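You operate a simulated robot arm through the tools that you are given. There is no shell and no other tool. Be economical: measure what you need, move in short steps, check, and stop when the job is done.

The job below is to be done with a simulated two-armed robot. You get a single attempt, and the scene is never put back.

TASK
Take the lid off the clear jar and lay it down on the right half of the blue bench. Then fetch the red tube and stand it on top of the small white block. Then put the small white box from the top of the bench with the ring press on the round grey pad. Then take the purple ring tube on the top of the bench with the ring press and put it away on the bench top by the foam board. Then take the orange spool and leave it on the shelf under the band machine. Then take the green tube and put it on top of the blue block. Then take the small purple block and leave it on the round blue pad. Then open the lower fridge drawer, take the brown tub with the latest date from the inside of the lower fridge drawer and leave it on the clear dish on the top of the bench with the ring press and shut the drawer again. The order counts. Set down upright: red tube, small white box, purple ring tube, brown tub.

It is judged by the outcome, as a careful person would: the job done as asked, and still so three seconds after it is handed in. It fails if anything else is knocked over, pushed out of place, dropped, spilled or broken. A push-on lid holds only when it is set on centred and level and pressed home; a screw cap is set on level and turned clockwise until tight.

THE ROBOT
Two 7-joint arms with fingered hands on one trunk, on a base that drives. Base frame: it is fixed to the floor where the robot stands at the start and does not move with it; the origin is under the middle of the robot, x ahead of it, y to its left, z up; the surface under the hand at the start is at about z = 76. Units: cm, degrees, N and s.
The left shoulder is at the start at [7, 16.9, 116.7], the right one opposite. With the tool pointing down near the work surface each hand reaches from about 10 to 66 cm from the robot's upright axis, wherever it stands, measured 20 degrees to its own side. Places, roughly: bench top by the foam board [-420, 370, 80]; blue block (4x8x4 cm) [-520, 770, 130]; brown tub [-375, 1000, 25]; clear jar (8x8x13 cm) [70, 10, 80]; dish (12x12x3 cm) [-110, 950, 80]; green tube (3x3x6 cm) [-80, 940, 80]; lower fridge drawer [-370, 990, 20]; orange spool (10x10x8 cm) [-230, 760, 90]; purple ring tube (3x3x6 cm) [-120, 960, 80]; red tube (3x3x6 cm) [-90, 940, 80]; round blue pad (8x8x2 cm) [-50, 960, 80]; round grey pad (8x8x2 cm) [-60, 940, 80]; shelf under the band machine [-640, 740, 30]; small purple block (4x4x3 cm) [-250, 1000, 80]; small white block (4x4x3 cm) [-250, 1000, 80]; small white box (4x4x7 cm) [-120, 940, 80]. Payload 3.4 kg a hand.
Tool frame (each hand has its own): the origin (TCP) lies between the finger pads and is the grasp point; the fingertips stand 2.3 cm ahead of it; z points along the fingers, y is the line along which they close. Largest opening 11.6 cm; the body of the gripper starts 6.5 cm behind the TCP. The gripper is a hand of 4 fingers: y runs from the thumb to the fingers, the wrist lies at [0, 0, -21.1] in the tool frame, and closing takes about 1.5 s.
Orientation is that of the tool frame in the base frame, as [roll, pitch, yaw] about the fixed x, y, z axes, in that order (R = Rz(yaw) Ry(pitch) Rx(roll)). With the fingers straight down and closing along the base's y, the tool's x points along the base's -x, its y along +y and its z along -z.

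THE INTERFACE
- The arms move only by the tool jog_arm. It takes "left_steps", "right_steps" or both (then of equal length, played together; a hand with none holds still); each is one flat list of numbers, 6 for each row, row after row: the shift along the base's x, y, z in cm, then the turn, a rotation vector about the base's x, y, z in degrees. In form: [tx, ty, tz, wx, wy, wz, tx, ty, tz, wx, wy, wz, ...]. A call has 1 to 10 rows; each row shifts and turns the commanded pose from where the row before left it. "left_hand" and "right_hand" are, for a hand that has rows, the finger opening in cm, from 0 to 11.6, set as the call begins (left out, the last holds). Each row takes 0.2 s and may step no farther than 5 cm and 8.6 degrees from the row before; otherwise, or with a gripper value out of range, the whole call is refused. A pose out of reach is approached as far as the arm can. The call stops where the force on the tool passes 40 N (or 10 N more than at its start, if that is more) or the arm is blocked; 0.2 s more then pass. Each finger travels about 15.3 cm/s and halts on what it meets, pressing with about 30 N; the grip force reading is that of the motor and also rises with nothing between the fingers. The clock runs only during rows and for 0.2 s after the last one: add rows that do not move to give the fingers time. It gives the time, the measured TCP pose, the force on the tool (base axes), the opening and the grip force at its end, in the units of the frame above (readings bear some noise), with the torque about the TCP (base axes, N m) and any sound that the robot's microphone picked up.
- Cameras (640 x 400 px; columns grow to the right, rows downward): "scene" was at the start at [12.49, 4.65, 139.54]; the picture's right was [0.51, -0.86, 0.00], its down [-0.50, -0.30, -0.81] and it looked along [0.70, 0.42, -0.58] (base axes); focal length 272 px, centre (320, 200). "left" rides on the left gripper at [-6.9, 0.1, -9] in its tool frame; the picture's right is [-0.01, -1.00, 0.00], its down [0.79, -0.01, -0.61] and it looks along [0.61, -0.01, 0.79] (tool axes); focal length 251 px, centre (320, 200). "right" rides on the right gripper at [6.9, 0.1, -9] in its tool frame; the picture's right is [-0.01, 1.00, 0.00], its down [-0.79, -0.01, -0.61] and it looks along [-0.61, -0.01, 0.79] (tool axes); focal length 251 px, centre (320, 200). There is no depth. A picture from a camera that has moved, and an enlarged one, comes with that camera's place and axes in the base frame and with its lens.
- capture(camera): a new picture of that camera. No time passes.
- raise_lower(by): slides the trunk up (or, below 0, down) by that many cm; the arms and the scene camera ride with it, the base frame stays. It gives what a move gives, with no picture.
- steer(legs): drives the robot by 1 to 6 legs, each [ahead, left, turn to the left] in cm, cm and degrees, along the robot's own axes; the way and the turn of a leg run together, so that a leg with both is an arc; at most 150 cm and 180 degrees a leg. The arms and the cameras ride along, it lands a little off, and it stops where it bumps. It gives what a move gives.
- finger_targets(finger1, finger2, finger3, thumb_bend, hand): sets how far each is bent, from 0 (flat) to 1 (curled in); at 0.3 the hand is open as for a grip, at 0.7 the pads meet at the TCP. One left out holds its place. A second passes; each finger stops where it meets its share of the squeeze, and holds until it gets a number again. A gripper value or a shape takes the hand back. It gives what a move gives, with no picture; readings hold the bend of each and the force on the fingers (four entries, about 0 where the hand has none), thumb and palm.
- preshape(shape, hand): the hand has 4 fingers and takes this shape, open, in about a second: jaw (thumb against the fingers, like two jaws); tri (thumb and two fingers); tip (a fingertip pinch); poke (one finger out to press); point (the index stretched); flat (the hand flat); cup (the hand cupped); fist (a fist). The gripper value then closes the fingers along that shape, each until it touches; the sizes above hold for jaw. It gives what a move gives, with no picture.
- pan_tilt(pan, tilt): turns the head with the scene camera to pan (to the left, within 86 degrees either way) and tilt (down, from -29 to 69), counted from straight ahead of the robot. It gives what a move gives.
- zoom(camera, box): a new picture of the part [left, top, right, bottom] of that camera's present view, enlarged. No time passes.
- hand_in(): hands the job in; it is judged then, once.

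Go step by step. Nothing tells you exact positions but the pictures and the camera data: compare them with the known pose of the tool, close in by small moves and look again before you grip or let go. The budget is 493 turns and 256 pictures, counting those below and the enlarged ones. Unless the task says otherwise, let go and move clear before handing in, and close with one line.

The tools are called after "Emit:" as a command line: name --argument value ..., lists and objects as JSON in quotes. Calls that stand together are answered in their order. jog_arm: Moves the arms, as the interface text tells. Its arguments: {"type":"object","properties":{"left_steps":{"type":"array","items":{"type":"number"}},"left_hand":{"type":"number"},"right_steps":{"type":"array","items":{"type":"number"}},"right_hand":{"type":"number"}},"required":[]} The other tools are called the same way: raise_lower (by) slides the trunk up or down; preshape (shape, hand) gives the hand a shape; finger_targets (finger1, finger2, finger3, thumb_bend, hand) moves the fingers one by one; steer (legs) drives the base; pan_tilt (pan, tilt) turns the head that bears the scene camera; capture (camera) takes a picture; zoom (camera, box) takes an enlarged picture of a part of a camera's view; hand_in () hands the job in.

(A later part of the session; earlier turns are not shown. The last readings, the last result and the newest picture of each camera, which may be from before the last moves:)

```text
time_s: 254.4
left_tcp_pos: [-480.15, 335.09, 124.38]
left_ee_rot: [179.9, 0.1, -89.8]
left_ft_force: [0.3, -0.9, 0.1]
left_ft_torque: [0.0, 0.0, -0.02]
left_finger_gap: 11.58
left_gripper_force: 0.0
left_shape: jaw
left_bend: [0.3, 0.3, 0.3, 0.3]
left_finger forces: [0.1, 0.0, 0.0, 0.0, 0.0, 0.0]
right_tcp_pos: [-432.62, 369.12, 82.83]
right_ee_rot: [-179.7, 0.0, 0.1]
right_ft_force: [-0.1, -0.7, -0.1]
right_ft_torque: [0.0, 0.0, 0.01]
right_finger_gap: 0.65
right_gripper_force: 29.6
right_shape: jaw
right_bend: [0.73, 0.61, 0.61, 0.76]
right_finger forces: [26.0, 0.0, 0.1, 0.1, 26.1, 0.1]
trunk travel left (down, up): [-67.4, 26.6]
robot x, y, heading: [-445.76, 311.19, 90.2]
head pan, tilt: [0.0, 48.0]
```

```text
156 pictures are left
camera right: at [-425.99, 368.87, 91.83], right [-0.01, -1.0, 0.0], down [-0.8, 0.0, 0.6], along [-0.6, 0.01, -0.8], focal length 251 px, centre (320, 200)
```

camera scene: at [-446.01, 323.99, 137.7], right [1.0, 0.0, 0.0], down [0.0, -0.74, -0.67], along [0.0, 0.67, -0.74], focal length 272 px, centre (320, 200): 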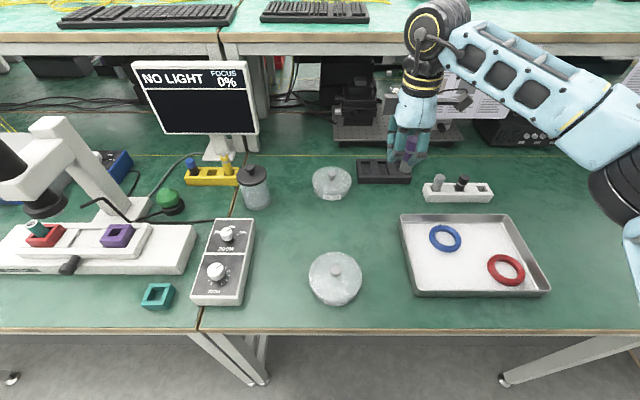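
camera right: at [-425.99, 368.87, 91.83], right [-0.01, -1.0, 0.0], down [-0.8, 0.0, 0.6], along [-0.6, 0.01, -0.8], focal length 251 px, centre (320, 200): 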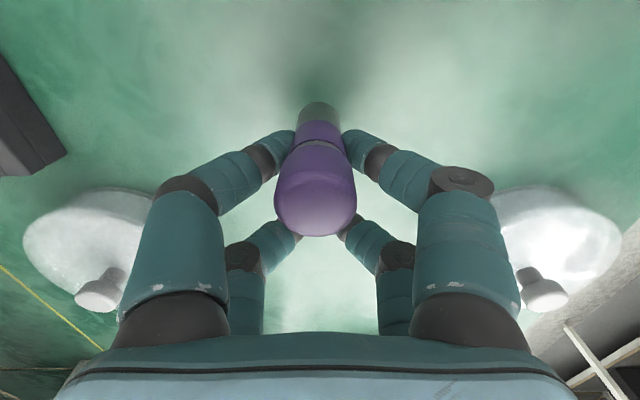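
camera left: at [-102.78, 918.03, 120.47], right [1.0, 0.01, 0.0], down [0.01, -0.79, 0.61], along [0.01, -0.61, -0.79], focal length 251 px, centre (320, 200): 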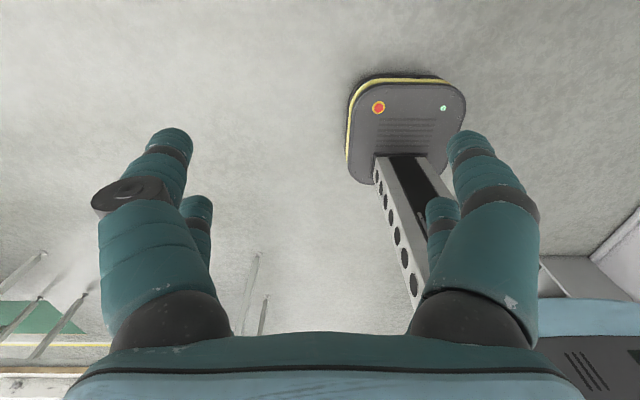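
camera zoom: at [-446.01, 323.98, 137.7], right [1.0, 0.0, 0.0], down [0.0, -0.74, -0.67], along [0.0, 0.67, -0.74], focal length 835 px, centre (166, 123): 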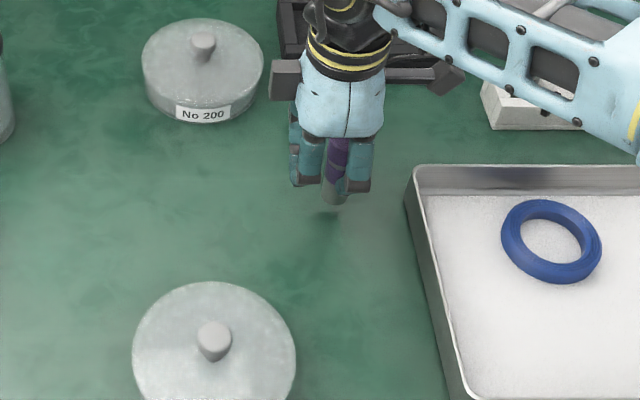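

Emit:
jog_arm --right_steps '[0, 0, -0.8, 0, 0, 0, 0, 0, -0.6, 0, 0, 0, 0, 0, -0.25, 0, 0, 0, 0, 0, -0.25, 0, 0, 0]'

```text
time_s: 255.4
left_tcp_pos: [-480.17, 335.05, 124.28]
left_ee_rot: [179.9, 0.0, -89.6]
left_ft_force: [0.7, -0.8, -1.2]
left_ft_torque: [-0.02, 0.0, -0.01]
left_finger_gap: 11.58
left_gripper_force: 0.0
left_shape: jaw
left_bend: [0.3, 0.3, 0.3, 0.3]
left_finger forces: [0.1, 0.0, 0.0, 0.1, 0.0, 0.0]
right_tcp_pos: [-432.74, 369.02, 80.93]
right_ee_rot: [-179.8, -0.2, 0.0]
right_ft_force: [0.2, -1.4, -0.6]
right_ft_torque: [-0.02, -0.02, 0.0]
right_finger_gap: 0.67
right_gripper_force: 30.0
right_shape: jaw
right_bend: [0.73, 0.61, 0.61, 0.76]
right_finger forces: [26.0, 0.1, 0.0, 0.0, 26.0, 0.1]
trunk travel left (down, up): [-67.4, 26.6]
robot x, y, heading: [-445.79, 310.96, 90.1]
head pan, tilt: [0.0, 48.0]
```

Emit:
jog_arm --right_steps '[0, 0, -0.2, 0, 0, 0, 0, 0, -0.2, 0, 0, 0]'

Emit:
zoom --camera "scene" --box '[340, 180, 420, 260]'

```text
time_s: 256.0
left_tcp_pos: [-480.18, 334.91, 124.52]
left_ee_rot: [179.9, 0.2, -89.8]
left_ft_force: [-0.6, 0.0, 0.2]
left_ft_torque: [-0.01, 0.01, -0.04]
left_finger_gap: 11.56
left_gripper_force: 0.1
left_shape: jaw
left_bend: [0.3, 0.3, 0.3, 0.3]
left_finger forces: [0.0, 0.0, 0.0, 0.0, 0.0, 0.0]
right_tcp_pos: [-432.78, 368.84, 80.73]
right_ee_rot: [-179.6, -0.2, 0.0]
right_ft_force: [1.9, 1.3, 12.8]
right_ft_torque: [0.05, -0.23, 0.01]
right_finger_gap: 0.73
right_gripper_force: 29.8
right_shape: jaw
right_bend: [0.73, 0.61, 0.61, 0.76]
right_finger forces: [29.5, 0.0, 0.0, 0.0, 30.8, 0.0]
trunk travel left (down, up): [-67.4, 26.6]
robot x, y, heading: [-445.84, 310.76, 90.0]
head pan, tilt: [0.0, 48.0]
```

```text
5.00 times, centred on (380, 220) of scene
camera zoom: at [-446.04, 323.78, 137.74], right [1.0, 0.0, 0.0], down [0.0, -0.74, -0.67], along [0.0, 0.67, -0.74], focal length 1358 px, centre (20, 100)
```

zoom: 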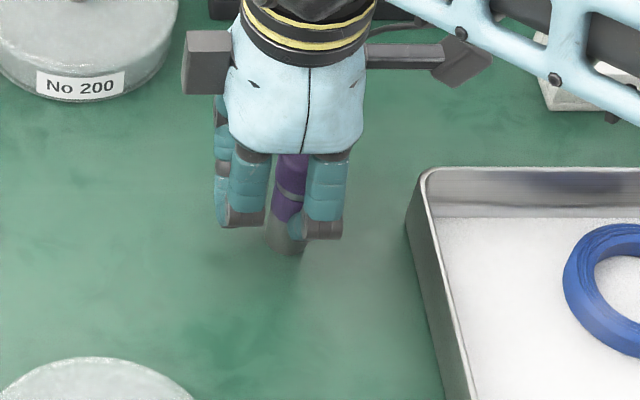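

Contact with the bench (12.8 N). I release and rise.

Emit:
jog_arm --right_steps '[0, 0, 0.1, 0, 0, 0, 0, 0, 0, 0, 0, 0, 0, 0, 0, 0, 0, 0]' --right_hand 5.5

Emit:
jog_arm --right_steps '[0, 0, 0.5, 0, 0, 0, 0, 0, 2, 0, 0, 0, 0, 0, 3, 0, 0, 0, 0, 0, 5, 0, 0, 0, 0, 0, 5, 0, 0, 0, 0, 0, 5, 0, 0, 0, 0, 0, 5, 0, 0, 0]'

Emit:
zoom --camera "scene" --box '[310, 160, 430, 290]'

```text
time_s: 256.8
left_tcp_pos: [-480.21, 335.19, 124.32]
left_ee_rot: [179.9, 0.0, -89.7]
left_ft_force: [-0.1, -0.1, 0.1]
left_ft_torque: [-0.01, 0.01, 0.01]
left_finger_gap: 11.59
left_gripper_force: 0.0
left_shape: jaw
left_bend: [0.3, 0.3, 0.3, 0.3]
left_finger forces: [0.1, 0.1, 0.0, 0.0, 0.0, 0.1]
right_tcp_pos: [-432.7, 368.83, 80.63]
right_ee_rot: [-179.7, -0.2, 0.0]
right_ft_force: [0.3, -0.1, -1.2]
right_ft_torque: [0.01, 0.02, 0.03]
right_finger_gap: 5.43
right_gripper_force: 0.0
right_shape: jaw
right_bend: [0.73, 0.73, 0.73, 0.76]
right_finger forces: [0.0, 0.0, 0.0, 0.0, 0.0, 0.0]
trunk travel left (down, up): [-67.4, 26.6]
robot x, y, heading: [-446.09, 310.98, 90.3]
head pan, tilt: [0.0, 48.0]
```

```text
time_s: 258.4
left_tcp_pos: [-480.25, 335.04, 124.33]
left_ee_rot: [-179.9, 0.1, -89.6]
left_ft_force: [-0.7, -1.0, -0.9]
left_ft_torque: [-0.03, 0.05, 0.01]
left_finger_gap: 11.58
left_gripper_force: 0.0
left_shape: jaw
left_bend: [0.3, 0.3, 0.3, 0.3]
left_finger forces: [0.0, 0.0, 0.0, 0.1, 0.0, 0.1]
right_tcp_pos: [-432.88, 368.97, 106.21]
right_ee_rot: [-179.7, -0.1, 0.0]
right_ft_force: [0.1, -0.4, -0.2]
right_ft_torque: [0.0, 0.03, 0.0]
right_finger_gap: 5.47
right_gripper_force: 0.0
right_shape: jaw
right_bend: [0.73, 0.73, 0.73, 0.76]
right_finger forces: [0.0, 0.0, 0.0, 0.0, 0.0, 0.0]
trunk travel left (down, up): [-67.4, 26.6]
robot x, y, heading: [-446.07, 311.15, 90.2]
head pan, tilt: [0.0, 48.0]
```

```text
3.08 times, centred on (370, 225) of scene
camera zoom: at [-446.09, 323.89, 137.7], right [1.0, 0.0, 0.0], down [0.0, -0.74, -0.67], along [0.0, 0.67, -0.74], focal length 835 px, centre (166, 123)
```

zoom: 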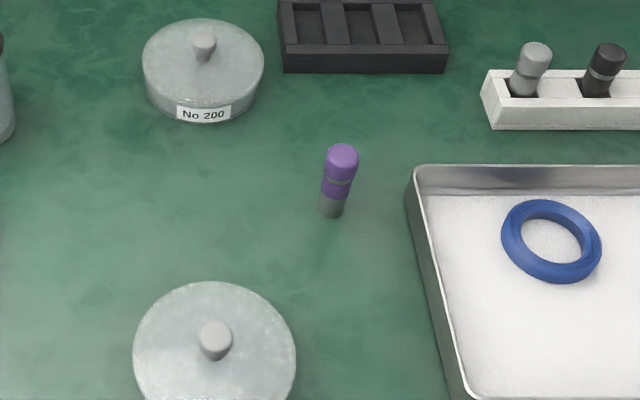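

The purple ring tube stands upright on the bench. Next is the orange spool near (−230, 760). I leave the aisle sideways to the corridor and drive north.

Emit:
steer --legs '[[-56, 0, 0], [0, -150, 0], [0, -150, 0], [0, -72, 0]]'

Emit:
steer --legs '[[150, 0, 0], [150, 0, 0], [140, 0, 0]]'

Emit:
pan_tilt --pan 60 --tilt 20

Emit:
capture --camera "scene"

```text
time_s: 279.1
left_tcp_pos: [-107.96, 273.05, 124.29]
left_ee_rot: [-180.0, 0.0, -90.9]
left_ft_force: [1.0, -0.8, 0.2]
left_ft_torque: [-0.01, 0.03, -0.01]
left_finger_gap: 11.58
left_gripper_force: 0.0
left_shape: jaw
left_bend: [0.3, 0.3, 0.3, 0.3]
left_finger forces: [0.0, 0.0, 0.0, 0.0, 0.1, 0.1]
right_tcp_pos: [-59.91, 305.97, 106.13]
right_ee_rot: [-179.8, -0.2, -1.3]
right_ft_force: [-0.4, 0.4, -0.7]
right_ft_torque: [-0.02, 0.01, 0.02]
right_finger_gap: 5.47
right_gripper_force: 0.2
right_shape: jaw
right_bend: [0.73, 0.73, 0.73, 0.76]
right_finger forces: [0.0, 0.1, 0.0, 0.0, 0.0, 0.0]
trunk travel left (down, up): [-67.4, 26.6]
robot x, y, heading: [-74.13, 248.35, 89.0]
head pan, tilt: [0.0, 48.0]
```

```text
time_s: 300.1
left_tcp_pos: [-97.89, 710.75, 124.39]
left_ee_rot: [179.9, 0.0, -91.6]
left_ft_force: [0.4, -0.1, -0.5]
left_ft_torque: [-0.01, 0.01, 0.01]
left_finger_gap: 11.61
left_gripper_force: 0.0
left_shape: jaw
left_bend: [0.3, 0.3, 0.3, 0.3]
left_finger forces: [0.1, 0.1, 0.0, 0.0, 0.1, 0.0]
right_tcp_pos: [-49.36, 743.08, 106.08]
right_ee_rot: [-179.7, -0.2, -1.8]
right_ft_force: [-0.4, -0.6, -0.5]
right_ft_torque: [-0.04, 0.04, 0.0]
right_finger_gap: 5.43
right_gripper_force: 0.0
right_shape: jaw
right_bend: [0.73, 0.73, 0.73, 0.76]
right_finger forces: [0.1, 0.0, 0.0, 0.0, 0.0, 0.1]
trunk travel left (down, up): [-67.4, 26.6]
robot x, y, heading: [-64.73, 685.26, 88.4]
head pan, tilt: [0.0, 48.0]
```

```text
time_s: 301.4
left_tcp_pos: [-97.82, 710.84, 124.35]
left_ee_rot: [179.9, 0.0, -91.6]
left_ft_force: [0.1, 0.4, 0.3]
left_ft_torque: [0.02, -0.02, -0.02]
left_finger_gap: 11.57
left_gripper_force: 0.0
left_shape: jaw
left_bend: [0.3, 0.3, 0.3, 0.3]
left_finger forces: [0.1, 0.0, 0.0, 0.0, 0.0, 0.1]
right_tcp_pos: [-49.31, 743.13, 106.07]
right_ee_rot: [-179.8, -0.1, -1.8]
right_ft_force: [0.4, -1.4, 0.7]
right_ft_torque: [0.04, 0.01, 0.03]
right_finger_gap: 5.46
right_gripper_force: 0.2
right_shape: jaw
right_bend: [0.73, 0.73, 0.73, 0.76]
right_finger forces: [0.0, 0.0, 0.0, 0.1, 0.0, 0.0]
trunk travel left (down, up): [-67.4, 26.6]
robot x, y, heading: [-64.29, 685.61, 88.1]
head pan, tilt: [60.0, 20.0]
```

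```text
153 pictures are left
camera scene: at [-72.2, 695.58, 141.98], right [0.53, 0.85, 0.0], down [0.29, -0.18, -0.94], along [-0.8, 0.49, -0.34], focal length 272 px, centre (320, 200)
```

scene: 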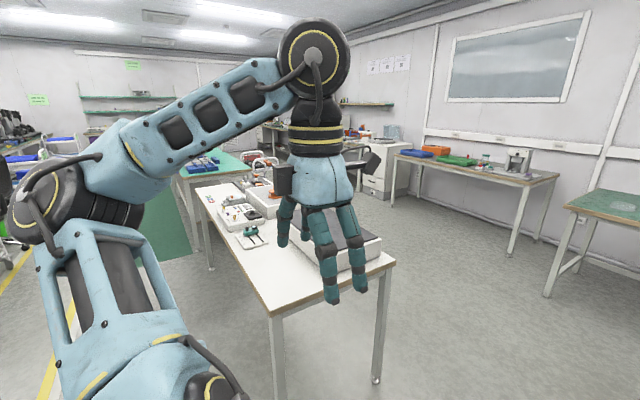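

Emit:
zoom --camera "scene" --box '[170, 140, 400, 280]'

```text
2.78 times, centred on (285, 210) of scene
camera zoom: at [-72.2, 695.58, 141.98], right [0.53, 0.85, 0.0], down [0.29, -0.18, -0.94], along [-0.8, 0.49, -0.34], focal length 756 px, centre (417, 172)
```

zoom: 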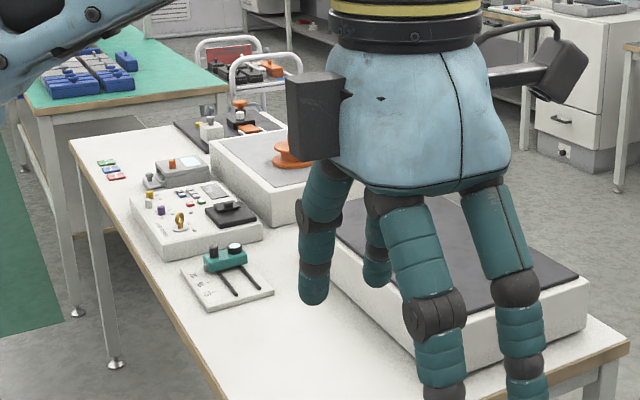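

The spool sits on a white machine on the table (x −320..−143, y 718–775). I approach from the north, facing south.

Emit:
steer --legs '[[0, 0, 1.8], [145, 0, 0], [20, 0, 0], [0, 150, 0], [0, 0, 180]]'

Emit:
pan_tilt --pan 0 --tilt 35

Emit:
capture --camera "scene"

```text
time_s: 324.5
left_tcp_pos: [-179.77, 826.7, 124.41]
left_ee_rot: [179.9, 0.0, 90.3]
left_ft_force: [-0.5, 0.2, 0.1]
left_ft_torque: [-0.01, -0.02, 0.01]
left_finger_gap: 11.57
left_gripper_force: 0.0
left_shape: jaw
left_bend: [0.3, 0.3, 0.3, 0.3]
left_finger forces: [0.0, 0.0, 0.1, 0.0, 0.1, 0.0]
right_tcp_pos: [-227.06, 792.82, 105.99]
right_ee_rot: [-179.8, -0.1, -179.9]
right_ft_force: [0.6, -0.8, -0.1]
right_ft_torque: [0.01, -0.01, -0.01]
right_finger_gap: 5.48
right_gripper_force: 0.1
right_shape: jaw
right_bend: [0.73, 0.73, 0.73, 0.76]
right_finger forces: [0.0, 0.0, 0.1, 0.0, 0.0, 0.0]
trunk travel left (down, up): [-67.4, 26.6]
robot x, y, heading: [-213.99, 850.99, -89.9]
head pan, tilt: [60.0, 20.0]
```

```text
time_s: 325.8
left_tcp_pos: [-179.71, 826.65, 124.32]
left_ee_rot: [179.9, 0.0, 90.3]
left_ft_force: [0.0, 0.3, -0.8]
left_ft_torque: [0.01, 0.01, -0.01]
left_finger_gap: 11.61
left_gripper_force: 0.1
left_shape: jaw
left_bend: [0.3, 0.3, 0.3, 0.3]
left_finger forces: [0.0, 0.0, 0.0, 0.0, 0.1, 0.0]
right_tcp_pos: [-227.08, 793.01, 106.07]
right_ee_rot: [-179.8, -0.2, -179.8]
right_ft_force: [0.2, 0.8, -0.5]
right_ft_torque: [0.01, 0.01, -0.03]
right_finger_gap: 5.45
right_gripper_force: 0.1
right_shape: jaw
right_bend: [0.73, 0.73, 0.73, 0.76]
right_finger forces: [0.1, 0.1, 0.0, 0.0, 0.0, 0.1]
trunk travel left (down, up): [-67.4, 26.6]
robot x, y, heading: [-213.49, 850.57, -90.0]
head pan, tilt: [0.0, 35.0]
```

```text
151 pictures are left
camera scene: at [-214.02, 837.2, 139.6], right [-1.0, 0.0, 0.0], down [0.0, 0.57, -0.82], along [0.0, -0.82, -0.57], focal length 272 px, centre (320, 200)
```

scene: 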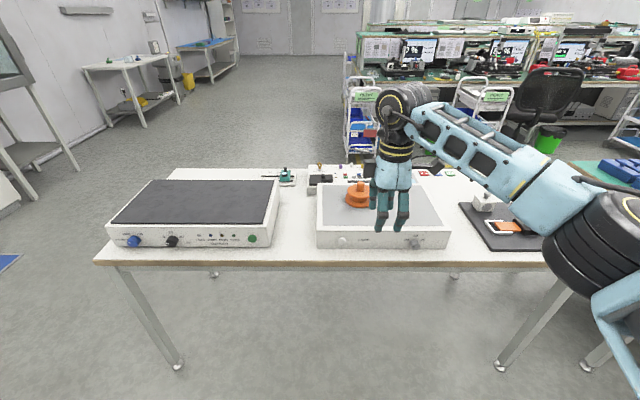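

Emit:
zoom --camera "scene" --box '[300, 150, 440, 260]'

```text
3.64 times, centred on (370, 205) of scene
camera zoom: at [-214.02, 837.2, 139.6], right [-1.0, 0.0, 0.0], down [0.0, 0.57, -0.82], along [0.0, -0.82, -0.57], focal length 987 px, centre (138, 182)
```

zoom: 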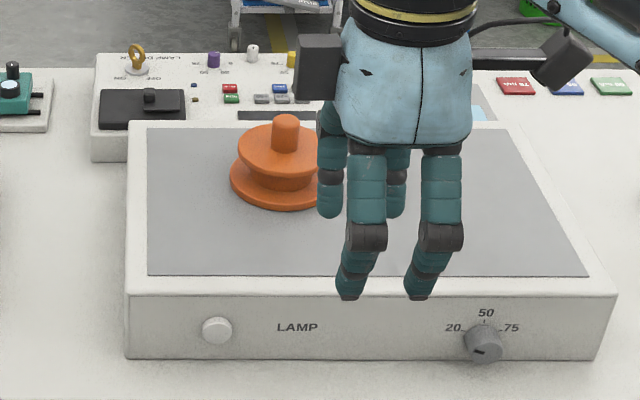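

Before grasping I look west towards the band machine and its shelf at (−640, 740, 30).

Emit:
pan_tilt --pan -80 --tilt 15

Emit:
capture --camera "scene"

Emit:
zoom --camera "scene" --box '[150, 110, 350, 240]'

```text
time_s: 327.3
left_tcp_pos: [-179.81, 826.79, 124.38]
left_ee_rot: [179.9, 0.0, 90.3]
left_ft_force: [0.4, -0.3, -0.5]
left_ft_torque: [-0.04, -0.01, -0.01]
left_finger_gap: 11.61
left_gripper_force: 0.1
left_shape: jaw
left_bend: [0.3, 0.3, 0.3, 0.3]
left_finger forces: [0.0, 0.1, 0.1, 0.1, 0.1, 0.1]
right_tcp_pos: [-227.04, 792.89, 105.95]
right_ee_rot: [-179.7, -0.1, -179.9]
right_ft_force: [0.0, -0.4, -0.2]
right_ft_torque: [0.01, -0.05, 0.0]
right_finger_gap: 5.48
right_gripper_force: 0.1
right_shape: jaw
right_bend: [0.73, 0.73, 0.73, 0.76]
right_finger forces: [0.1, 0.1, 0.0, 0.0, 0.0, 0.0]
trunk travel left (down, up): [-67.4, 26.6]
robot x, y, heading: [-214.32, 850.88, -89.7]
head pan, tilt: [-80.0, 15.0]
```

```text
149 pictures are left
camera scene: at [-223.26, 844.34, 142.8], right [-0.18, 0.98, 0.0], down [0.25, 0.05, -0.97], along [-0.95, -0.17, -0.26], focal length 272 px, centre (320, 200)
```

scene: 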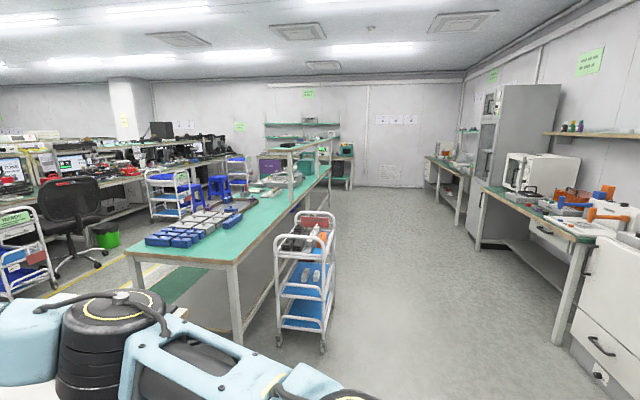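

```text
3.08 times, centred on (250, 175) of scene
camera zoom: at [-223.26, 844.34, 142.8], right [-0.18, 0.98, 0.0], down [0.25, 0.05, -0.97], along [-0.95, -0.17, -0.26], focal length 835 px, centre (535, 277)
```

zoom: 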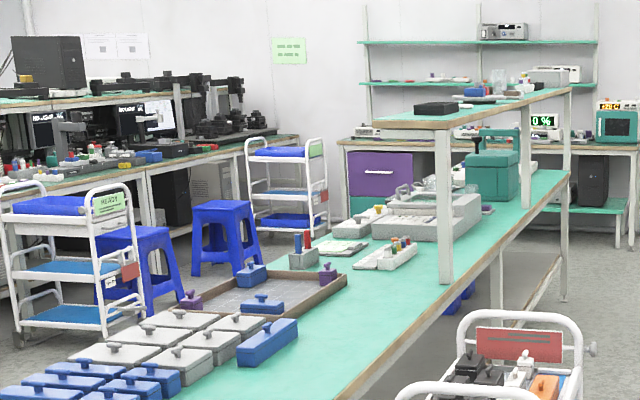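

The shelf is under the long green bench, so the spool must go in with a forward-pointing hand. The left hand's camera then sits on top, so I use the left hand: shift the robot west, park the right hand aside and extend the left.

Emit:
steer --legs '[[0, -28, 0]]'

Emit:
jog_arm --left_steps '[-2.4, -4, -1.5, 0, 0, 0, -2.4, -4, -1.5, 0, 0, 0, -2.4, -4, -1.5, 0, 0, 0, -2.4, -4, -1.5, 0, 0, 0, -2.4, -4, -1.5, 0, 0, 0, -2.4, -4, -1.5, 0, 0, 0, -2.4, -4, -1.5, 0, 0, 0]' --right_steps '[-3, 3, 0, 0, 0, 0, -3, 3, 0, 0, 0, 0, -3, 3, 0, 0, 0, 0, -3, 3, 0, 0, 0, 0, -3, 3, 0, 0, 0, 0, -3, 3, 0, 0, 0, 0, -3, 3, 0, 0, 0, 0]'

Emit:
jog_arm --left_steps '[0, 0, 0, -8.3, 0, 0, 0, 0, 0, -8.3, 0, 0, 0, 0, 0, -8.3, 0, 0, 0, 0, 0, -8.3, 0, 0, 0, 0, 0, -8.3, 0, 0, 0, 0, 0, -8.3, 0, 0, 0, 0, 0, -8.3, 0, 0, 0, 0, 0, -8.3, 0, 0, 0, 0, 0, -8.3, 0, 0]'

```text
time_s: 329.3
left_tcp_pos: [-207.24, 826.81, 124.43]
left_ee_rot: [-180.0, -0.1, 90.5]
left_ft_force: [0.6, -0.6, -1.2]
left_ft_torque: [-0.02, -0.03, -0.03]
left_finger_gap: 11.61
left_gripper_force: 0.1
left_shape: jaw
left_bend: [0.3, 0.3, 0.3, 0.3]
left_finger forces: [0.1, 0.0, 0.1, 0.1, 0.0, 0.0]
right_tcp_pos: [-254.45, 792.6, 106.03]
right_ee_rot: [-179.7, -0.2, -179.7]
right_ft_force: [-0.3, -0.8, -0.1]
right_ft_torque: [-0.01, 0.04, 0.0]
right_finger_gap: 5.47
right_gripper_force: 0.1
right_shape: jaw
right_bend: [0.73, 0.73, 0.73, 0.76]
right_finger forces: [0.0, 0.1, 0.1, 0.0, 0.0, 0.0]
trunk travel left (down, up): [-67.4, 26.6]
robot x, y, heading: [-241.86, 850.69, -89.5]
head pan, tilt: [-80.0, 15.0]
```

```text
time_s: 330.9
left_tcp_pos: [-223.75, 798.79, 114.02]
left_ee_rot: [179.9, -0.1, 90.8]
left_ft_force: [-0.2, -0.3, 0.0]
left_ft_torque: [0.0, -0.02, 0.01]
left_finger_gap: 11.58
left_gripper_force: 0.0
left_shape: jaw
left_bend: [0.3, 0.3, 0.3, 0.3]
left_finger forces: [0.0, 0.0, 0.0, 0.0, 0.1, 0.1]
left hand out of reach, approached as far as the arm can: row 7
right_tcp_pos: [-275.63, 813.52, 105.94]
right_ee_rot: [-179.8, -0.1, -179.6]
right_ft_force: [0.0, 0.1, -0.2]
right_ft_torque: [0.01, -0.04, 0.0]
right_finger_gap: 5.47
right_gripper_force: 0.1
right_shape: jaw
right_bend: [0.73, 0.73, 0.73, 0.76]
right_finger forces: [0.1, 0.1, 0.1, 0.0, 0.0, 0.0]
trunk travel left (down, up): [-67.4, 26.6]
robot x, y, heading: [-242.06, 850.88, -89.6]
head pan, tilt: [-80.0, 15.0]
```

```text
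time_s: 332.9
left_tcp_pos: [-223.85, 799.0, 113.94]
left_ee_rot: [-177.9, 74.7, 92.3]
left_ft_force: [0.7, 0.0, -0.3]
left_ft_torque: [0.02, 0.02, 0.01]
left_finger_gap: 11.6
left_gripper_force: 0.0
left_shape: jaw
left_bend: [0.3, 0.3, 0.3, 0.3]
left_finger forces: [0.1, 0.1, 0.1, 0.0, 0.1, 0.0]
right_tcp_pos: [-275.61, 813.59, 106.06]
right_ee_rot: [-179.8, -0.1, -179.7]
right_ft_force: [0.4, 0.8, -0.3]
right_ft_torque: [-0.01, -0.01, 0.01]
right_finger_gap: 5.48
right_gripper_force: 0.0
right_shape: jaw
right_bend: [0.73, 0.73, 0.73, 0.76]
right_finger forces: [0.1, 0.0, 0.1, 0.0, 0.0, 0.1]
trunk travel left (down, up): [-67.4, 26.6]
robot x, y, heading: [-241.56, 850.49, -89.4]
head pan, tilt: [-80.0, 15.0]
```

The left hand now points forward, 15° nose-down. I look from the left camera and the head.

Emit:
pan_tilt --pan 10 --tilt 40

Emit:
capture --camera "left"

Emit:
capture --camera "scene"

```text
time_s: 334.5
left_tcp_pos: [-223.88, 798.91, 113.9]
left_ee_rot: [-178.2, 74.8, 92.0]
left_ft_force: [0.2, -1.0, 0.6]
left_ft_torque: [0.01, -0.04, -0.02]
left_finger_gap: 11.61
left_gripper_force: 0.0
left_shape: jaw
left_bend: [0.3, 0.3, 0.3, 0.3]
left_finger forces: [0.0, 0.1, 0.0, 0.0, 0.1, 0.1]
right_tcp_pos: [-275.53, 813.66, 106.09]
right_ee_rot: [-179.6, -0.1, -179.8]
right_ft_force: [0.1, 0.1, -1.3]
right_ft_torque: [0.0, 0.0, 0.0]
right_finger_gap: 5.48
right_gripper_force: 0.1
right_shape: jaw
right_bend: [0.73, 0.73, 0.73, 0.76]
right_finger forces: [0.2, 0.0, 0.0, 0.0, 0.1, 0.0]
trunk travel left (down, up): [-67.4, 26.6]
robot x, y, heading: [-241.73, 850.66, -89.7]
head pan, tilt: [10.0, 40.0]
```

```text
147 pictures are left
camera left: at [-223.7, 806.0, 122.89], right [-1.0, -0.01, 0.02], down [-0.02, 0.8, -0.61], along [-0.01, -0.61, -0.8], focal length 251 px, centre (320, 200)
```

left: 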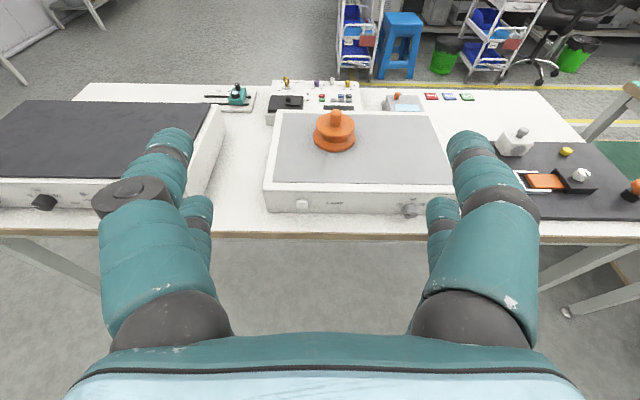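

```text
146 pictures are left
camera scene: at [-240.25, 837.48, 138.84], right [-0.98, -0.18, 0.0], down [-0.12, 0.63, -0.77], along [0.14, -0.75, -0.64], focal length 272 px, centre (320, 200)
```

scene: 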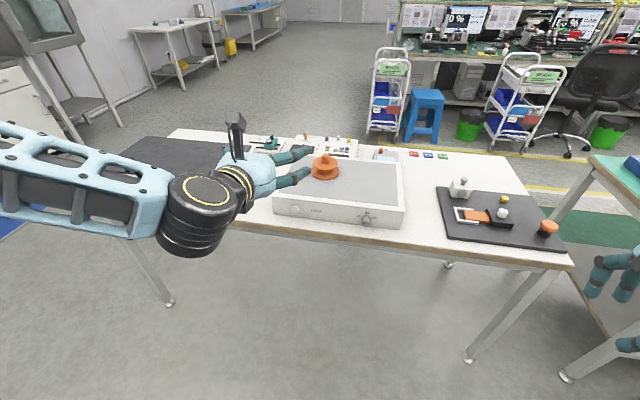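

The spool's peg top is at about (−227.3, 758.8, 91), its base at z ≈ 83. I level the hand to 5°, drive 30 cm ahead and get in line with it.

Emit:
jog_arm --left_steps '[-1.7, 0, 0, -5, 0, 0, -1.7, 0, 0, -5, 0, 0]'

Emit:
steer --legs '[[28, 0, -0.4]]'

Emit:
jog_arm --left_steps '[0, 1.5, -4.5, 0, 0, 0, 0, 1.5, -4.5, 0, 0, 0, 0, 1.5, -4.5, 0, 0, 0, 0, 1.5, -4.5, 0, 0, 0, 0, 1.5, -4.5, 0, 0, 0]'

Emit:
capture --camera "left"

Emit:
zoom --camera "scene" --box '[150, 130, 440, 310]'

```text
time_s: 335.1
left_tcp_pos: [-227.3, 798.98, 113.84]
left_ee_rot: [-174.5, 84.7, 95.5]
left_ft_force: [-0.4, 0.4, -0.8]
left_ft_torque: [0.0, 0.01, 0.01]
left_finger_gap: 11.62
left_gripper_force: 0.0
left_shape: jaw
left_bend: [0.3, 0.3, 0.3, 0.3]
left_finger forces: [0.0, 0.0, 0.1, 0.0, 0.1, 0.1]
right_tcp_pos: [-275.68, 813.58, 105.93]
right_ee_rot: [-179.9, -0.1, -179.8]
right_ft_force: [0.5, -0.2, 0.5]
right_ft_torque: [-0.01, 0.0, 0.04]
right_finger_gap: 5.47
right_gripper_force: 0.0
right_shape: jaw
right_bend: [0.73, 0.73, 0.73, 0.76]
right_finger forces: [0.0, 0.0, 0.1, 0.0, 0.0, 0.0]
trunk travel left (down, up): [-67.4, 26.6]
robot x, y, heading: [-241.87, 850.7, -89.5]
head pan, tilt: [10.0, 40.0]
```

```text
time_s: 337.1
left_tcp_pos: [-227.36, 771.04, 113.9]
left_ee_rot: [-174.3, 84.7, 95.5]
left_ft_force: [0.2, -0.6, 0.0]
left_ft_torque: [-0.03, 0.0, 0.04]
left_finger_gap: 11.59
left_gripper_force: 0.0
left_shape: jaw
left_bend: [0.3, 0.3, 0.3, 0.3]
left_finger forces: [0.1, 0.1, 0.0, 0.0, 0.0, 0.0]
right_tcp_pos: [-275.73, 785.89, 106.03]
right_ee_rot: [-179.7, 0.0, -180.0]
right_ft_force: [0.3, -0.2, 0.4]
right_ft_torque: [0.02, 0.03, 0.0]
right_finger_gap: 5.46
right_gripper_force: 0.0
right_shape: jaw
right_bend: [0.73, 0.73, 0.73, 0.76]
right_finger forces: [0.1, 0.1, 0.0, 0.0, 0.0, 0.0]
trunk travel left (down, up): [-67.4, 26.6]
robot x, y, heading: [-241.33, 822.64, -89.8]
head pan, tilt: [10.0, 40.0]
```

```text
time_s: 338.3
left_tcp_pos: [-229.89, 774.74, 111.37]
left_ee_rot: [-174.8, 84.3, 95.2]
left_ft_force: [-0.4, -0.4, -0.5]
left_ft_torque: [0.01, 0.04, -0.01]
left_finger_gap: 11.62
left_gripper_force: 0.2
left_shape: jaw
left_bend: [0.3, 0.3, 0.3, 0.3]
left_finger forces: [0.0, 0.1, 0.0, 0.0, 0.0, 0.0]
left hand out of reach, approached as far as the arm can: row 1, 2, 3, 4, 5
right_tcp_pos: [-275.66, 785.75, 106.06]
right_ee_rot: [-179.8, 0.0, 180.0]
right_ft_force: [-0.5, -0.4, -0.3]
right_ft_torque: [0.01, -0.01, -0.04]
right_finger_gap: 5.46
right_gripper_force: 0.1
right_shape: jaw
right_bend: [0.73, 0.73, 0.73, 0.76]
right_finger forces: [0.0, 0.0, 0.1, 0.0, 0.0, 0.0]
trunk travel left (down, up): [-67.4, 26.6]
robot x, y, heading: [-241.6, 822.78, -90.0]
head pan, tilt: [10.0, 40.0]
```

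```text
145 pictures are left
camera left: at [-229.68, 783.06, 119.11], right [-1.0, 0.0, 0.02], down [-0.01, 0.68, -0.73], along [-0.01, -0.73, -0.68], focal length 251 px, centre (320, 200)
```

left: 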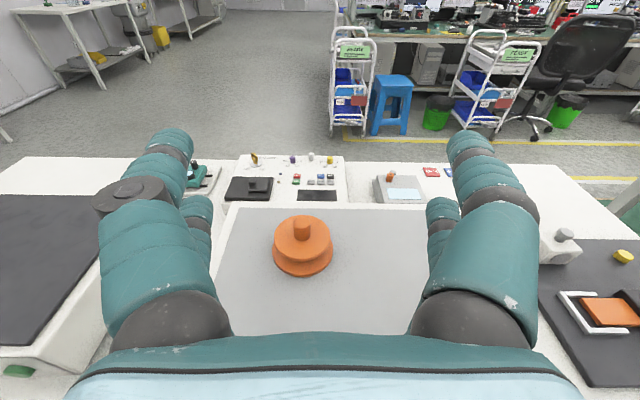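

```text
2.21 times, centred on (295, 220) of scene
camera zoom: at [-240.16, 809.44, 138.84], right [-0.98, -0.18, 0.0], down [-0.11, 0.63, -0.77], along [0.14, -0.75, -0.64], focal length 599 px, centre (375, 156)
```

zoom: 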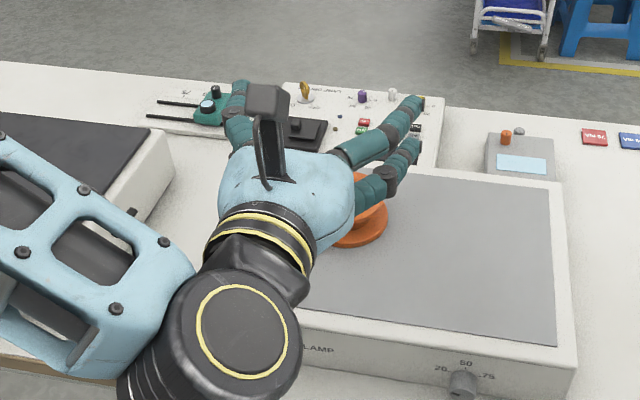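

The arm can't lower with the hand level; I'll lower the trunk instead. First the right hand goes up out of the way.

Emit:
jog_arm --right_steps '[-1, 3, 4, 0, 0, 0, -1, 3, 4, 0, 0, 0, -1, 3, 4, 0, 0, 0, -1, 3, 4, 0, 0, 0, 0, 2, 4, 0, 0, 0, 0, 0, 4, 0, 0, 0]'

Emit:
raise_lower --by -17

Emit:
capture --camera "left"

Emit:
capture --camera "scene"

```text
refused: row 1 steps farther than a row can; nothing moved
```

```text
time_s: 340.2
left_tcp_pos: [-229.86, 774.73, 94.4]
left_ee_rot: [-174.9, 84.3, 95.1]
left_ft_force: [0.1, -0.7, -0.1]
left_ft_torque: [-0.02, -0.01, -0.03]
left_finger_gap: 11.59
left_gripper_force: 0.1
left_shape: jaw
left_bend: [0.3, 0.3, 0.3, 0.3]
left_finger forces: [0.0, 0.0, 0.0, 0.1, 0.0, 0.0]
right_tcp_pos: [-275.76, 785.75, 89.18]
right_ee_rot: [-179.8, -0.1, -180.0]
right_ft_force: [0.2, 0.6, -1.0]
right_ft_torque: [0.01, 0.02, -0.02]
right_finger_gap: 5.45
right_gripper_force: 0.1
right_shape: jaw
right_bend: [0.73, 0.73, 0.73, 0.76]
right_finger forces: [0.0, 0.0, 0.0, 0.0, 0.0, 0.1]
trunk travel left (down, up): [-50.4, 43.6]
robot x, y, heading: [-241.64, 822.85, -89.8]
head pan, tilt: [10.0, 40.0]
```

```text
143 pictures are left
camera left: at [-229.67, 783.09, 102.11], right [-1.0, 0.0, 0.02], down [-0.01, 0.68, -0.73], along [-0.01, -0.73, -0.68], focal length 251 px, centre (320, 200)
```

left: 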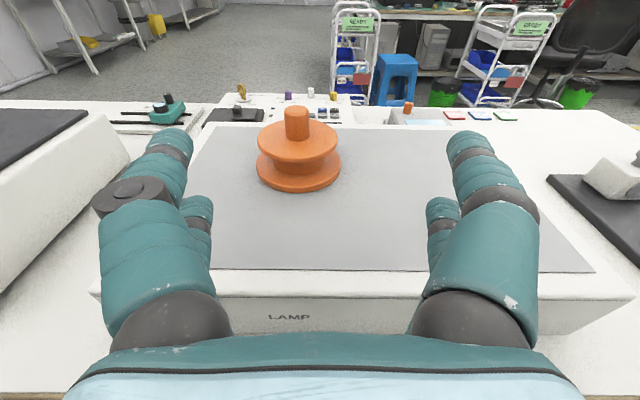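

```text
142 pictures are left
camera scene: at [-240.16, 809.48, 121.85], right [-0.98, -0.18, 0.0], down [-0.11, 0.63, -0.77], along [0.14, -0.75, -0.64], focal length 272 px, centre (320, 200)
```

scene: 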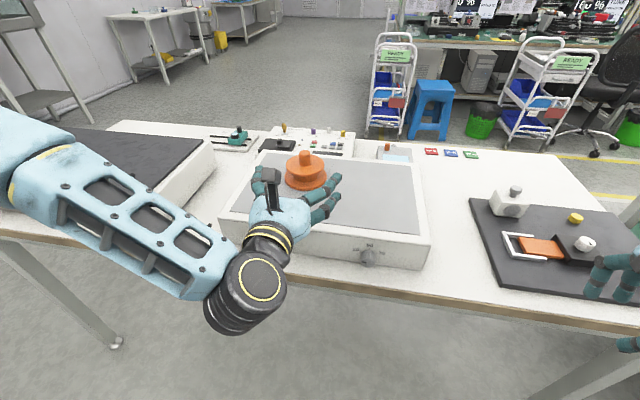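

Emit:
jog_arm --right_steps '[-0.5, 2, 4, 0, 0, 0, -0.5, 2, 4, 0, 0, 0, -0.5, 2, 4, 0, 0, 0, -0.5, 2, 4, 0, 0, 0, 0, 2, 4, 0, 0, 0, 0, 0, 4.5, 0, 0, 0]' --left_steps '[0.8, 0.3, 0, 0, 0, 0, 0.8, 0.3, 0, 0, 0, 0, 0.8, 0.2, 0, 0, 0, 0, 0, 0, 0, 0, 0, 0, 0, 0, 0, 0, 0, 0, 0, 0, 0, 0, 0, 0]'

Emit:
raise_lower --by -8

Emit:
capture --camera "left"

Emit:
zoom --camera "scene" --box '[200, 120, 440, 300]'

```text
time_s: 341.6
left_tcp_pos: [-227.78, 773.69, 94.65]
left_ee_rot: [-174.1, 84.1, 95.9]
left_ft_force: [0.9, 0.4, 0.5]
left_ft_torque: [0.0, 0.01, -0.02]
left_finger_gap: 11.6
left_gripper_force: 0.1
left_shape: jaw
left_bend: [0.3, 0.3, 0.3, 0.3]
left_finger forces: [0.1, 0.1, 0.0, 0.0, 0.0, 0.1]
left hand out of reach, approached as far as the arm can: row 1, 2, 3
right_tcp_pos: [-271.5, 788.75, 109.85]
right_ee_rot: [-179.7, -0.3, -179.9]
right_ft_force: [-0.8, 0.4, 0.5]
right_ft_torque: [0.0, 0.04, -0.01]
right_finger_gap: 5.48
right_gripper_force: 0.0
right_shape: jaw
right_bend: [0.73, 0.73, 0.73, 0.76]
right_finger forces: [0.0, 0.1, 0.0, 0.0, 0.0, 0.0]
right hand out of reach, approached as far as the arm can: row 3, 4, 5, 6
trunk travel left (down, up): [-50.4, 43.6]
robot x, y, heading: [-241.56, 823.09, -89.7]
head pan, tilt: [10.0, 40.0]
```

```text
time_s: 342.8
left_tcp_pos: [-228.03, 773.72, 87.07]
left_ee_rot: [-175.0, 84.5, 95.1]
left_ft_force: [1.7, -7.8, 25.8]
left_ft_torque: [-0.5, -1.24, -0.31]
left_finger_gap: 11.63
left_gripper_force: 0.2
left_shape: jaw
left_bend: [0.3, 0.3, 0.3, 0.3]
left_finger forces: [0.0, 21.4, 4.4, 0.1, 0.1, 0.0]
right_tcp_pos: [-271.55, 788.93, 101.86]
right_ee_rot: [-179.6, 0.0, -180.0]
right_ft_force: [0.6, -0.4, -0.9]
right_ft_torque: [-0.02, 0.0, 0.0]
right_finger_gap: 5.46
right_gripper_force: 0.0
right_shape: jaw
right_bend: [0.73, 0.73, 0.73, 0.76]
right_finger forces: [0.1, 0.1, 0.0, 0.0, 0.0, 0.0]
trunk travel left (down, up): [-42.4, 51.6]
robot x, y, heading: [-241.47, 822.38, -89.7]
head pan, tilt: [10.0, 40.0]
```

```text
141 pictures are left
camera left: at [-227.91, 782.19, 94.71], right [-1.0, 0.0, 0.02], down [-0.02, 0.68, -0.73], along [-0.01, -0.73, -0.68], focal length 251 px, centre (320, 200)
```

left: 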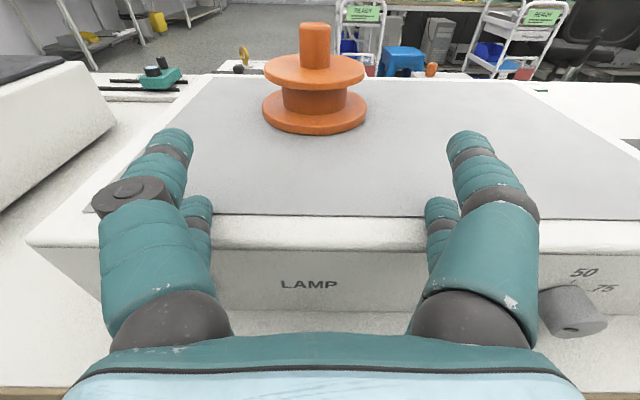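

```text
2.22 times, centred on (320, 210) of scene
camera zoom: at [-240.24, 809.65, 113.92], right [-0.98, -0.18, 0.0], down [-0.11, 0.63, -0.77], along [0.14, -0.76, -0.64], focal length 603 px, centre (320, 178)
```

zoom: 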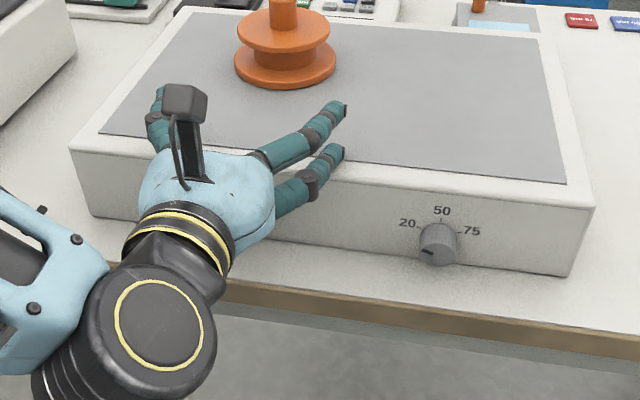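

A lower finger touched the machine's top edge lightly; I raise by 2.8 cm. At TCP z ≈ 89.7 the lower finger row meets the top flange and the upper row the peg. Then advance.

Emit:
raise_lower --by 2.8

Emit:
jog_arm --left_steps '[0.2, -2.5, 0, 0, 0, 0, 0.2, -2.5, 0, 0, 0, 0, 0.2, -2.5, 0, 0, 0, 0]'

Emit:
capture --camera "left"

```text
time_s: 343.5
left_tcp_pos: [-227.97, 773.59, 89.36]
left_ee_rot: [-175.3, 83.9, 94.9]
left_ft_force: [0.1, 0.1, 0.1]
left_ft_torque: [0.0, -0.01, -0.04]
left_finger_gap: 11.61
left_gripper_force: 0.1
left_shape: jaw
left_bend: [0.3, 0.3, 0.3, 0.3]
left_finger forces: [0.1, 0.0, 0.1, 0.0, 0.0, 0.0]
right_tcp_pos: [-271.56, 788.67, 104.49]
right_ee_rot: [-179.9, -0.1, -180.0]
right_ft_force: [-0.2, -0.5, -0.3]
right_ft_torque: [-0.03, -0.01, -0.05]
right_finger_gap: 5.48
right_gripper_force: 0.1
right_shape: jaw
right_bend: [0.73, 0.73, 0.73, 0.76]
right_finger forces: [0.0, 0.0, 0.0, 0.0, 0.0, 0.0]
trunk travel left (down, up): [-45.2, 48.8]
robot x, y, heading: [-241.77, 822.69, -90.1]
head pan, tilt: [10.0, 40.0]
```

```text
time_s: 344.3
left_tcp_pos: [-227.58, 767.3, 90.61]
left_ee_rot: [-175.2, 83.9, 95.1]
left_ft_force: [-0.8, 0.1, -0.2]
left_ft_torque: [-0.03, 0.01, -0.03]
left_finger_gap: 11.61
left_gripper_force: 0.0
left_shape: jaw
left_bend: [0.3, 0.3, 0.3, 0.3]
left_finger forces: [0.1, 0.0, 0.0, 0.0, 0.0, 0.1]
left hand out of reach, approached as far as the arm can: row 1, 2, 3
right_tcp_pos: [-271.6, 788.67, 104.44]
right_ee_rot: [-179.8, -0.1, -179.9]
right_ft_force: [0.8, -0.4, -0.6]
right_ft_torque: [0.03, 0.01, -0.01]
right_finger_gap: 5.46
right_gripper_force: 0.1
right_shape: jaw
right_bend: [0.73, 0.73, 0.73, 0.76]
right_finger forces: [0.1, 0.0, 0.0, 0.0, 0.1, 0.0]
trunk travel left (down, up): [-45.2, 48.8]
robot x, y, heading: [-241.74, 822.97, -89.7]
head pan, tilt: [10.0, 40.0]
```

```text
139 pictures are left
camera left: at [-227.5, 775.59, 98.47], right [-1.0, -0.01, 0.02], down [-0.02, 0.69, -0.72], along [-0.01, -0.72, -0.69], focal length 251 px, centre (320, 200)
```

left: 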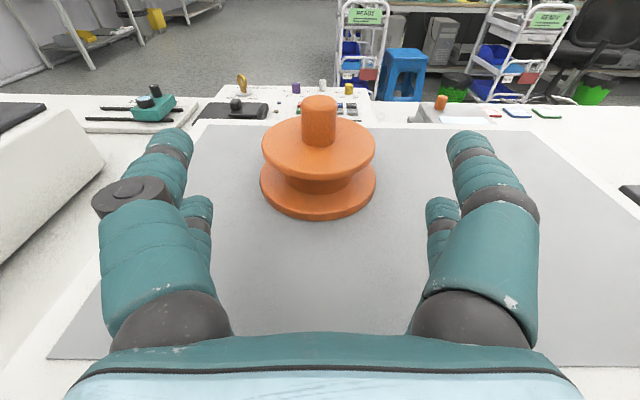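

The arm is at its wrist limit, so I use trunk and base instead: down 1 cm, then drive forward 9.5 cm.

Emit:
raise_lower --by -1.0

Emit:
steer --legs '[[6, 0, 0]]'

Emit:
capture --camera "left"

Emit:
capture --camera "scene"

```text
time_s: 344.9
left_tcp_pos: [-227.6, 767.28, 89.68]
left_ee_rot: [-175.2, 83.8, 95.2]
left_ft_force: [0.1, -0.4, 0.6]
left_ft_torque: [-0.01, 0.0, -0.02]
left_finger_gap: 11.59
left_gripper_force: 0.1
left_shape: jaw
left_bend: [0.3, 0.3, 0.3, 0.3]
left_finger forces: [0.2, 0.0, 0.0, 0.0, 0.0, 0.1]
right_tcp_pos: [-271.6, 788.74, 103.65]
right_ee_rot: [-179.7, -0.1, 180.0]
right_ft_force: [0.5, 0.0, -0.3]
right_ft_torque: [-0.02, 0.01, 0.0]
right_finger_gap: 5.46
right_gripper_force: 0.0
right_shape: jaw
right_bend: [0.73, 0.73, 0.73, 0.76]
right_finger forces: [0.1, 0.0, 0.1, 0.1, 0.0, 0.1]
trunk travel left (down, up): [-44.2, 49.8]
robot x, y, heading: [-241.22, 822.79, -89.8]
head pan, tilt: [10.0, 40.0]
```

```text
time_s: 345.9
left_tcp_pos: [-227.59, 761.26, 89.58]
left_ee_rot: [-175.3, 83.8, 95.1]
left_ft_force: [-0.4, -0.3, 0.2]
left_ft_torque: [-0.01, 0.01, 0.01]
left_finger_gap: 11.61
left_gripper_force: 0.1
left_shape: jaw
left_bend: [0.3, 0.3, 0.3, 0.3]
left_finger forces: [0.0, 0.1, 0.0, 0.1, 0.1, 0.0]
right_tcp_pos: [-271.49, 782.63, 103.38]
right_ee_rot: [-179.7, -0.1, -179.9]
right_ft_force: [0.7, 0.0, 0.0]
right_ft_torque: [0.03, 0.02, 0.03]
right_finger_gap: 5.46
right_gripper_force: 0.0
right_shape: jaw
right_bend: [0.73, 0.73, 0.73, 0.76]
right_finger forces: [0.0, 0.1, 0.1, 0.0, 0.0, 0.0]
trunk travel left (down, up): [-44.2, 49.8]
robot x, y, heading: [-241.8, 816.85, -89.6]
head pan, tilt: [10.0, 40.0]
```

```text
138 pictures are left
camera left: at [-227.46, 769.56, 97.46], right [-1.0, -0.01, 0.02], down [-0.02, 0.69, -0.72], along [-0.01, -0.72, -0.69], focal length 251 px, centre (320, 200)
```

left: 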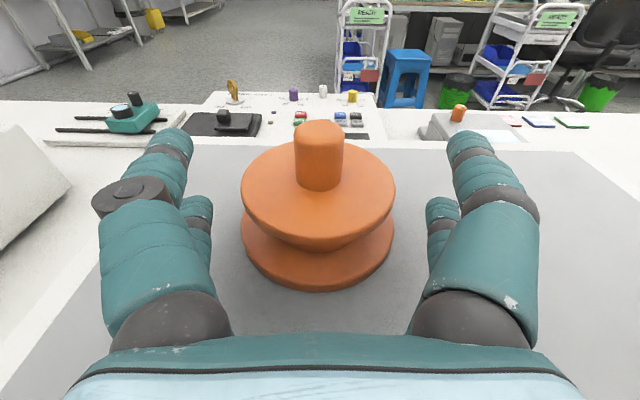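

```text
137 pictures are left
camera scene: at [-240.14, 803.33, 115.63], right [-0.98, -0.18, 0.0], down [-0.11, 0.63, -0.77], along [0.14, -0.75, -0.64], focal length 272 px, centre (320, 200)
```

scene: 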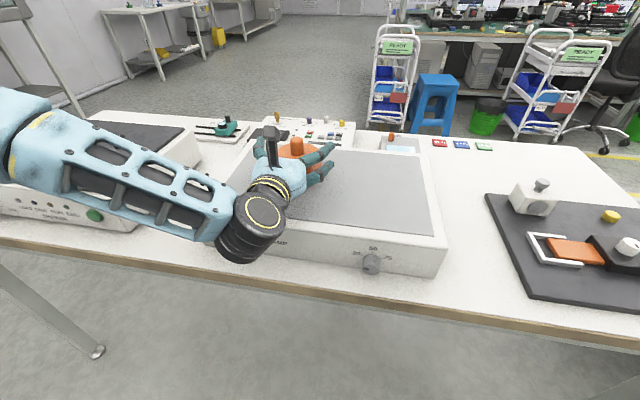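

Emit:
steer --legs '[[3.4, 0, 0]]'

Emit:
capture --camera "left"

```text
time_s: 346.7
left_tcp_pos: [-227.52, 757.85, 89.77]
left_ee_rot: [-175.2, 83.8, 95.2]
left_ft_force: [-0.8, -0.6, -0.1]
left_ft_torque: [0.0, 0.03, -0.01]
left_finger_gap: 11.58
left_gripper_force: 0.0
left_shape: jaw
left_bend: [0.3, 0.3, 0.3, 0.3]
left_finger forces: [0.0, 0.1, 0.1, 0.0, 0.0, 0.1]
right_tcp_pos: [-271.66, 779.31, 103.46]
right_ee_rot: [-179.8, -0.1, -179.9]
right_ft_force: [0.9, -0.3, -0.5]
right_ft_torque: [0.05, -0.01, -0.02]
right_finger_gap: 5.49
right_gripper_force: 0.0
right_shape: jaw
right_bend: [0.73, 0.73, 0.73, 0.76]
right_finger forces: [0.1, 0.0, 0.0, 0.0, 0.0, 0.0]
trunk travel left (down, up): [-44.2, 49.8]
robot x, y, heading: [-241.51, 813.8, -90.1]
head pan, tilt: [10.0, 40.0]
```

```text
136 pictures are left
camera left: at [-227.45, 766.21, 97.49], right [-1.0, -0.01, 0.02], down [-0.02, 0.69, -0.72], along [-0.01, -0.72, -0.69], focal length 251 px, centre (320, 200)
```

left: 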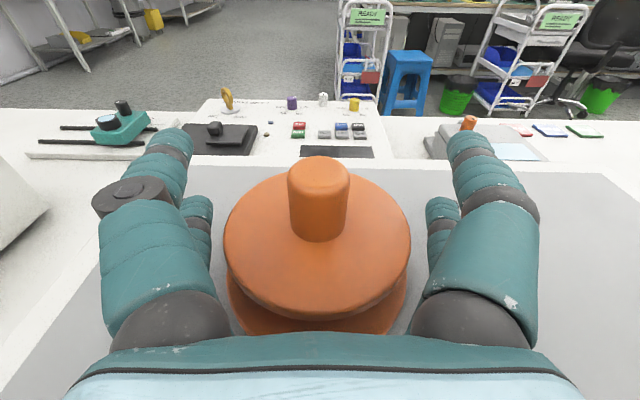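

Spool is between the fingers. I close.

Emit:
jog_arm --left_steps '[0, 0, 0, 0, 0, 0, 0, 0, 0, 0, 0, 0, 0, 0, 0, 0, 0, 0, 0, 0, 0, 0, 0, 0, 0, 0, 0, 0, 0, 0, 0, 0, 0, 0, 0, 0]' --left_hand 3

Emit:
capture --camera "left"

```text
time_s: 348.1
left_tcp_pos: [-227.51, 757.86, 89.73]
left_ee_rot: [-175.3, 83.8, 95.2]
left_ft_force: [-0.1, 0.1, -1.4]
left_ft_torque: [0.01, 0.03, 0.0]
left_finger_gap: 4.28
left_gripper_force: 0.0
left_shape: jaw
left_bend: [0.73, 0.69, 0.69, 0.77]
left_finger forces: [0.1, 9.3, 9.0, 0.0, 0.0, 0.0]
right_tcp_pos: [-271.61, 779.23, 103.65]
right_ee_rot: [-179.7, -0.2, -179.8]
right_ft_force: [0.1, -0.6, -0.5]
right_ft_torque: [0.01, 0.0, -0.02]
right_finger_gap: 5.45
right_gripper_force: 0.1
right_shape: jaw
right_bend: [0.73, 0.73, 0.73, 0.76]
right_finger forces: [0.0, 0.1, 0.1, 0.1, 0.0, 0.0]
trunk travel left (down, up): [-44.2, 49.8]
robot x, y, heading: [-241.74, 813.26, -89.9]
head pan, tilt: [10.0, 40.0]
```

```text
135 pictures are left
camera left: at [-227.45, 766.26, 97.51], right [-1.0, -0.01, 0.02], down [-0.02, 0.69, -0.73], along [-0.01, -0.73, -0.69], focal length 251 px, centre (320, 200)
```

left: 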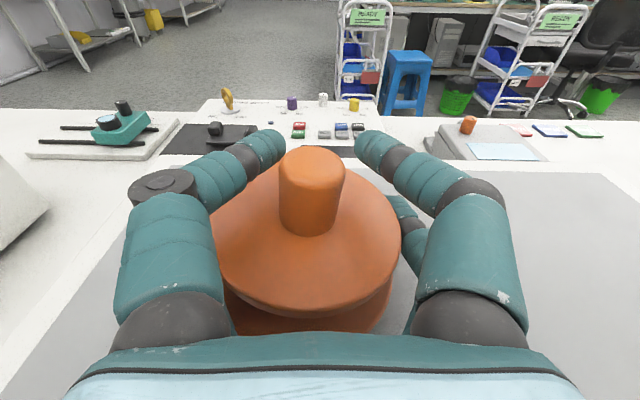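

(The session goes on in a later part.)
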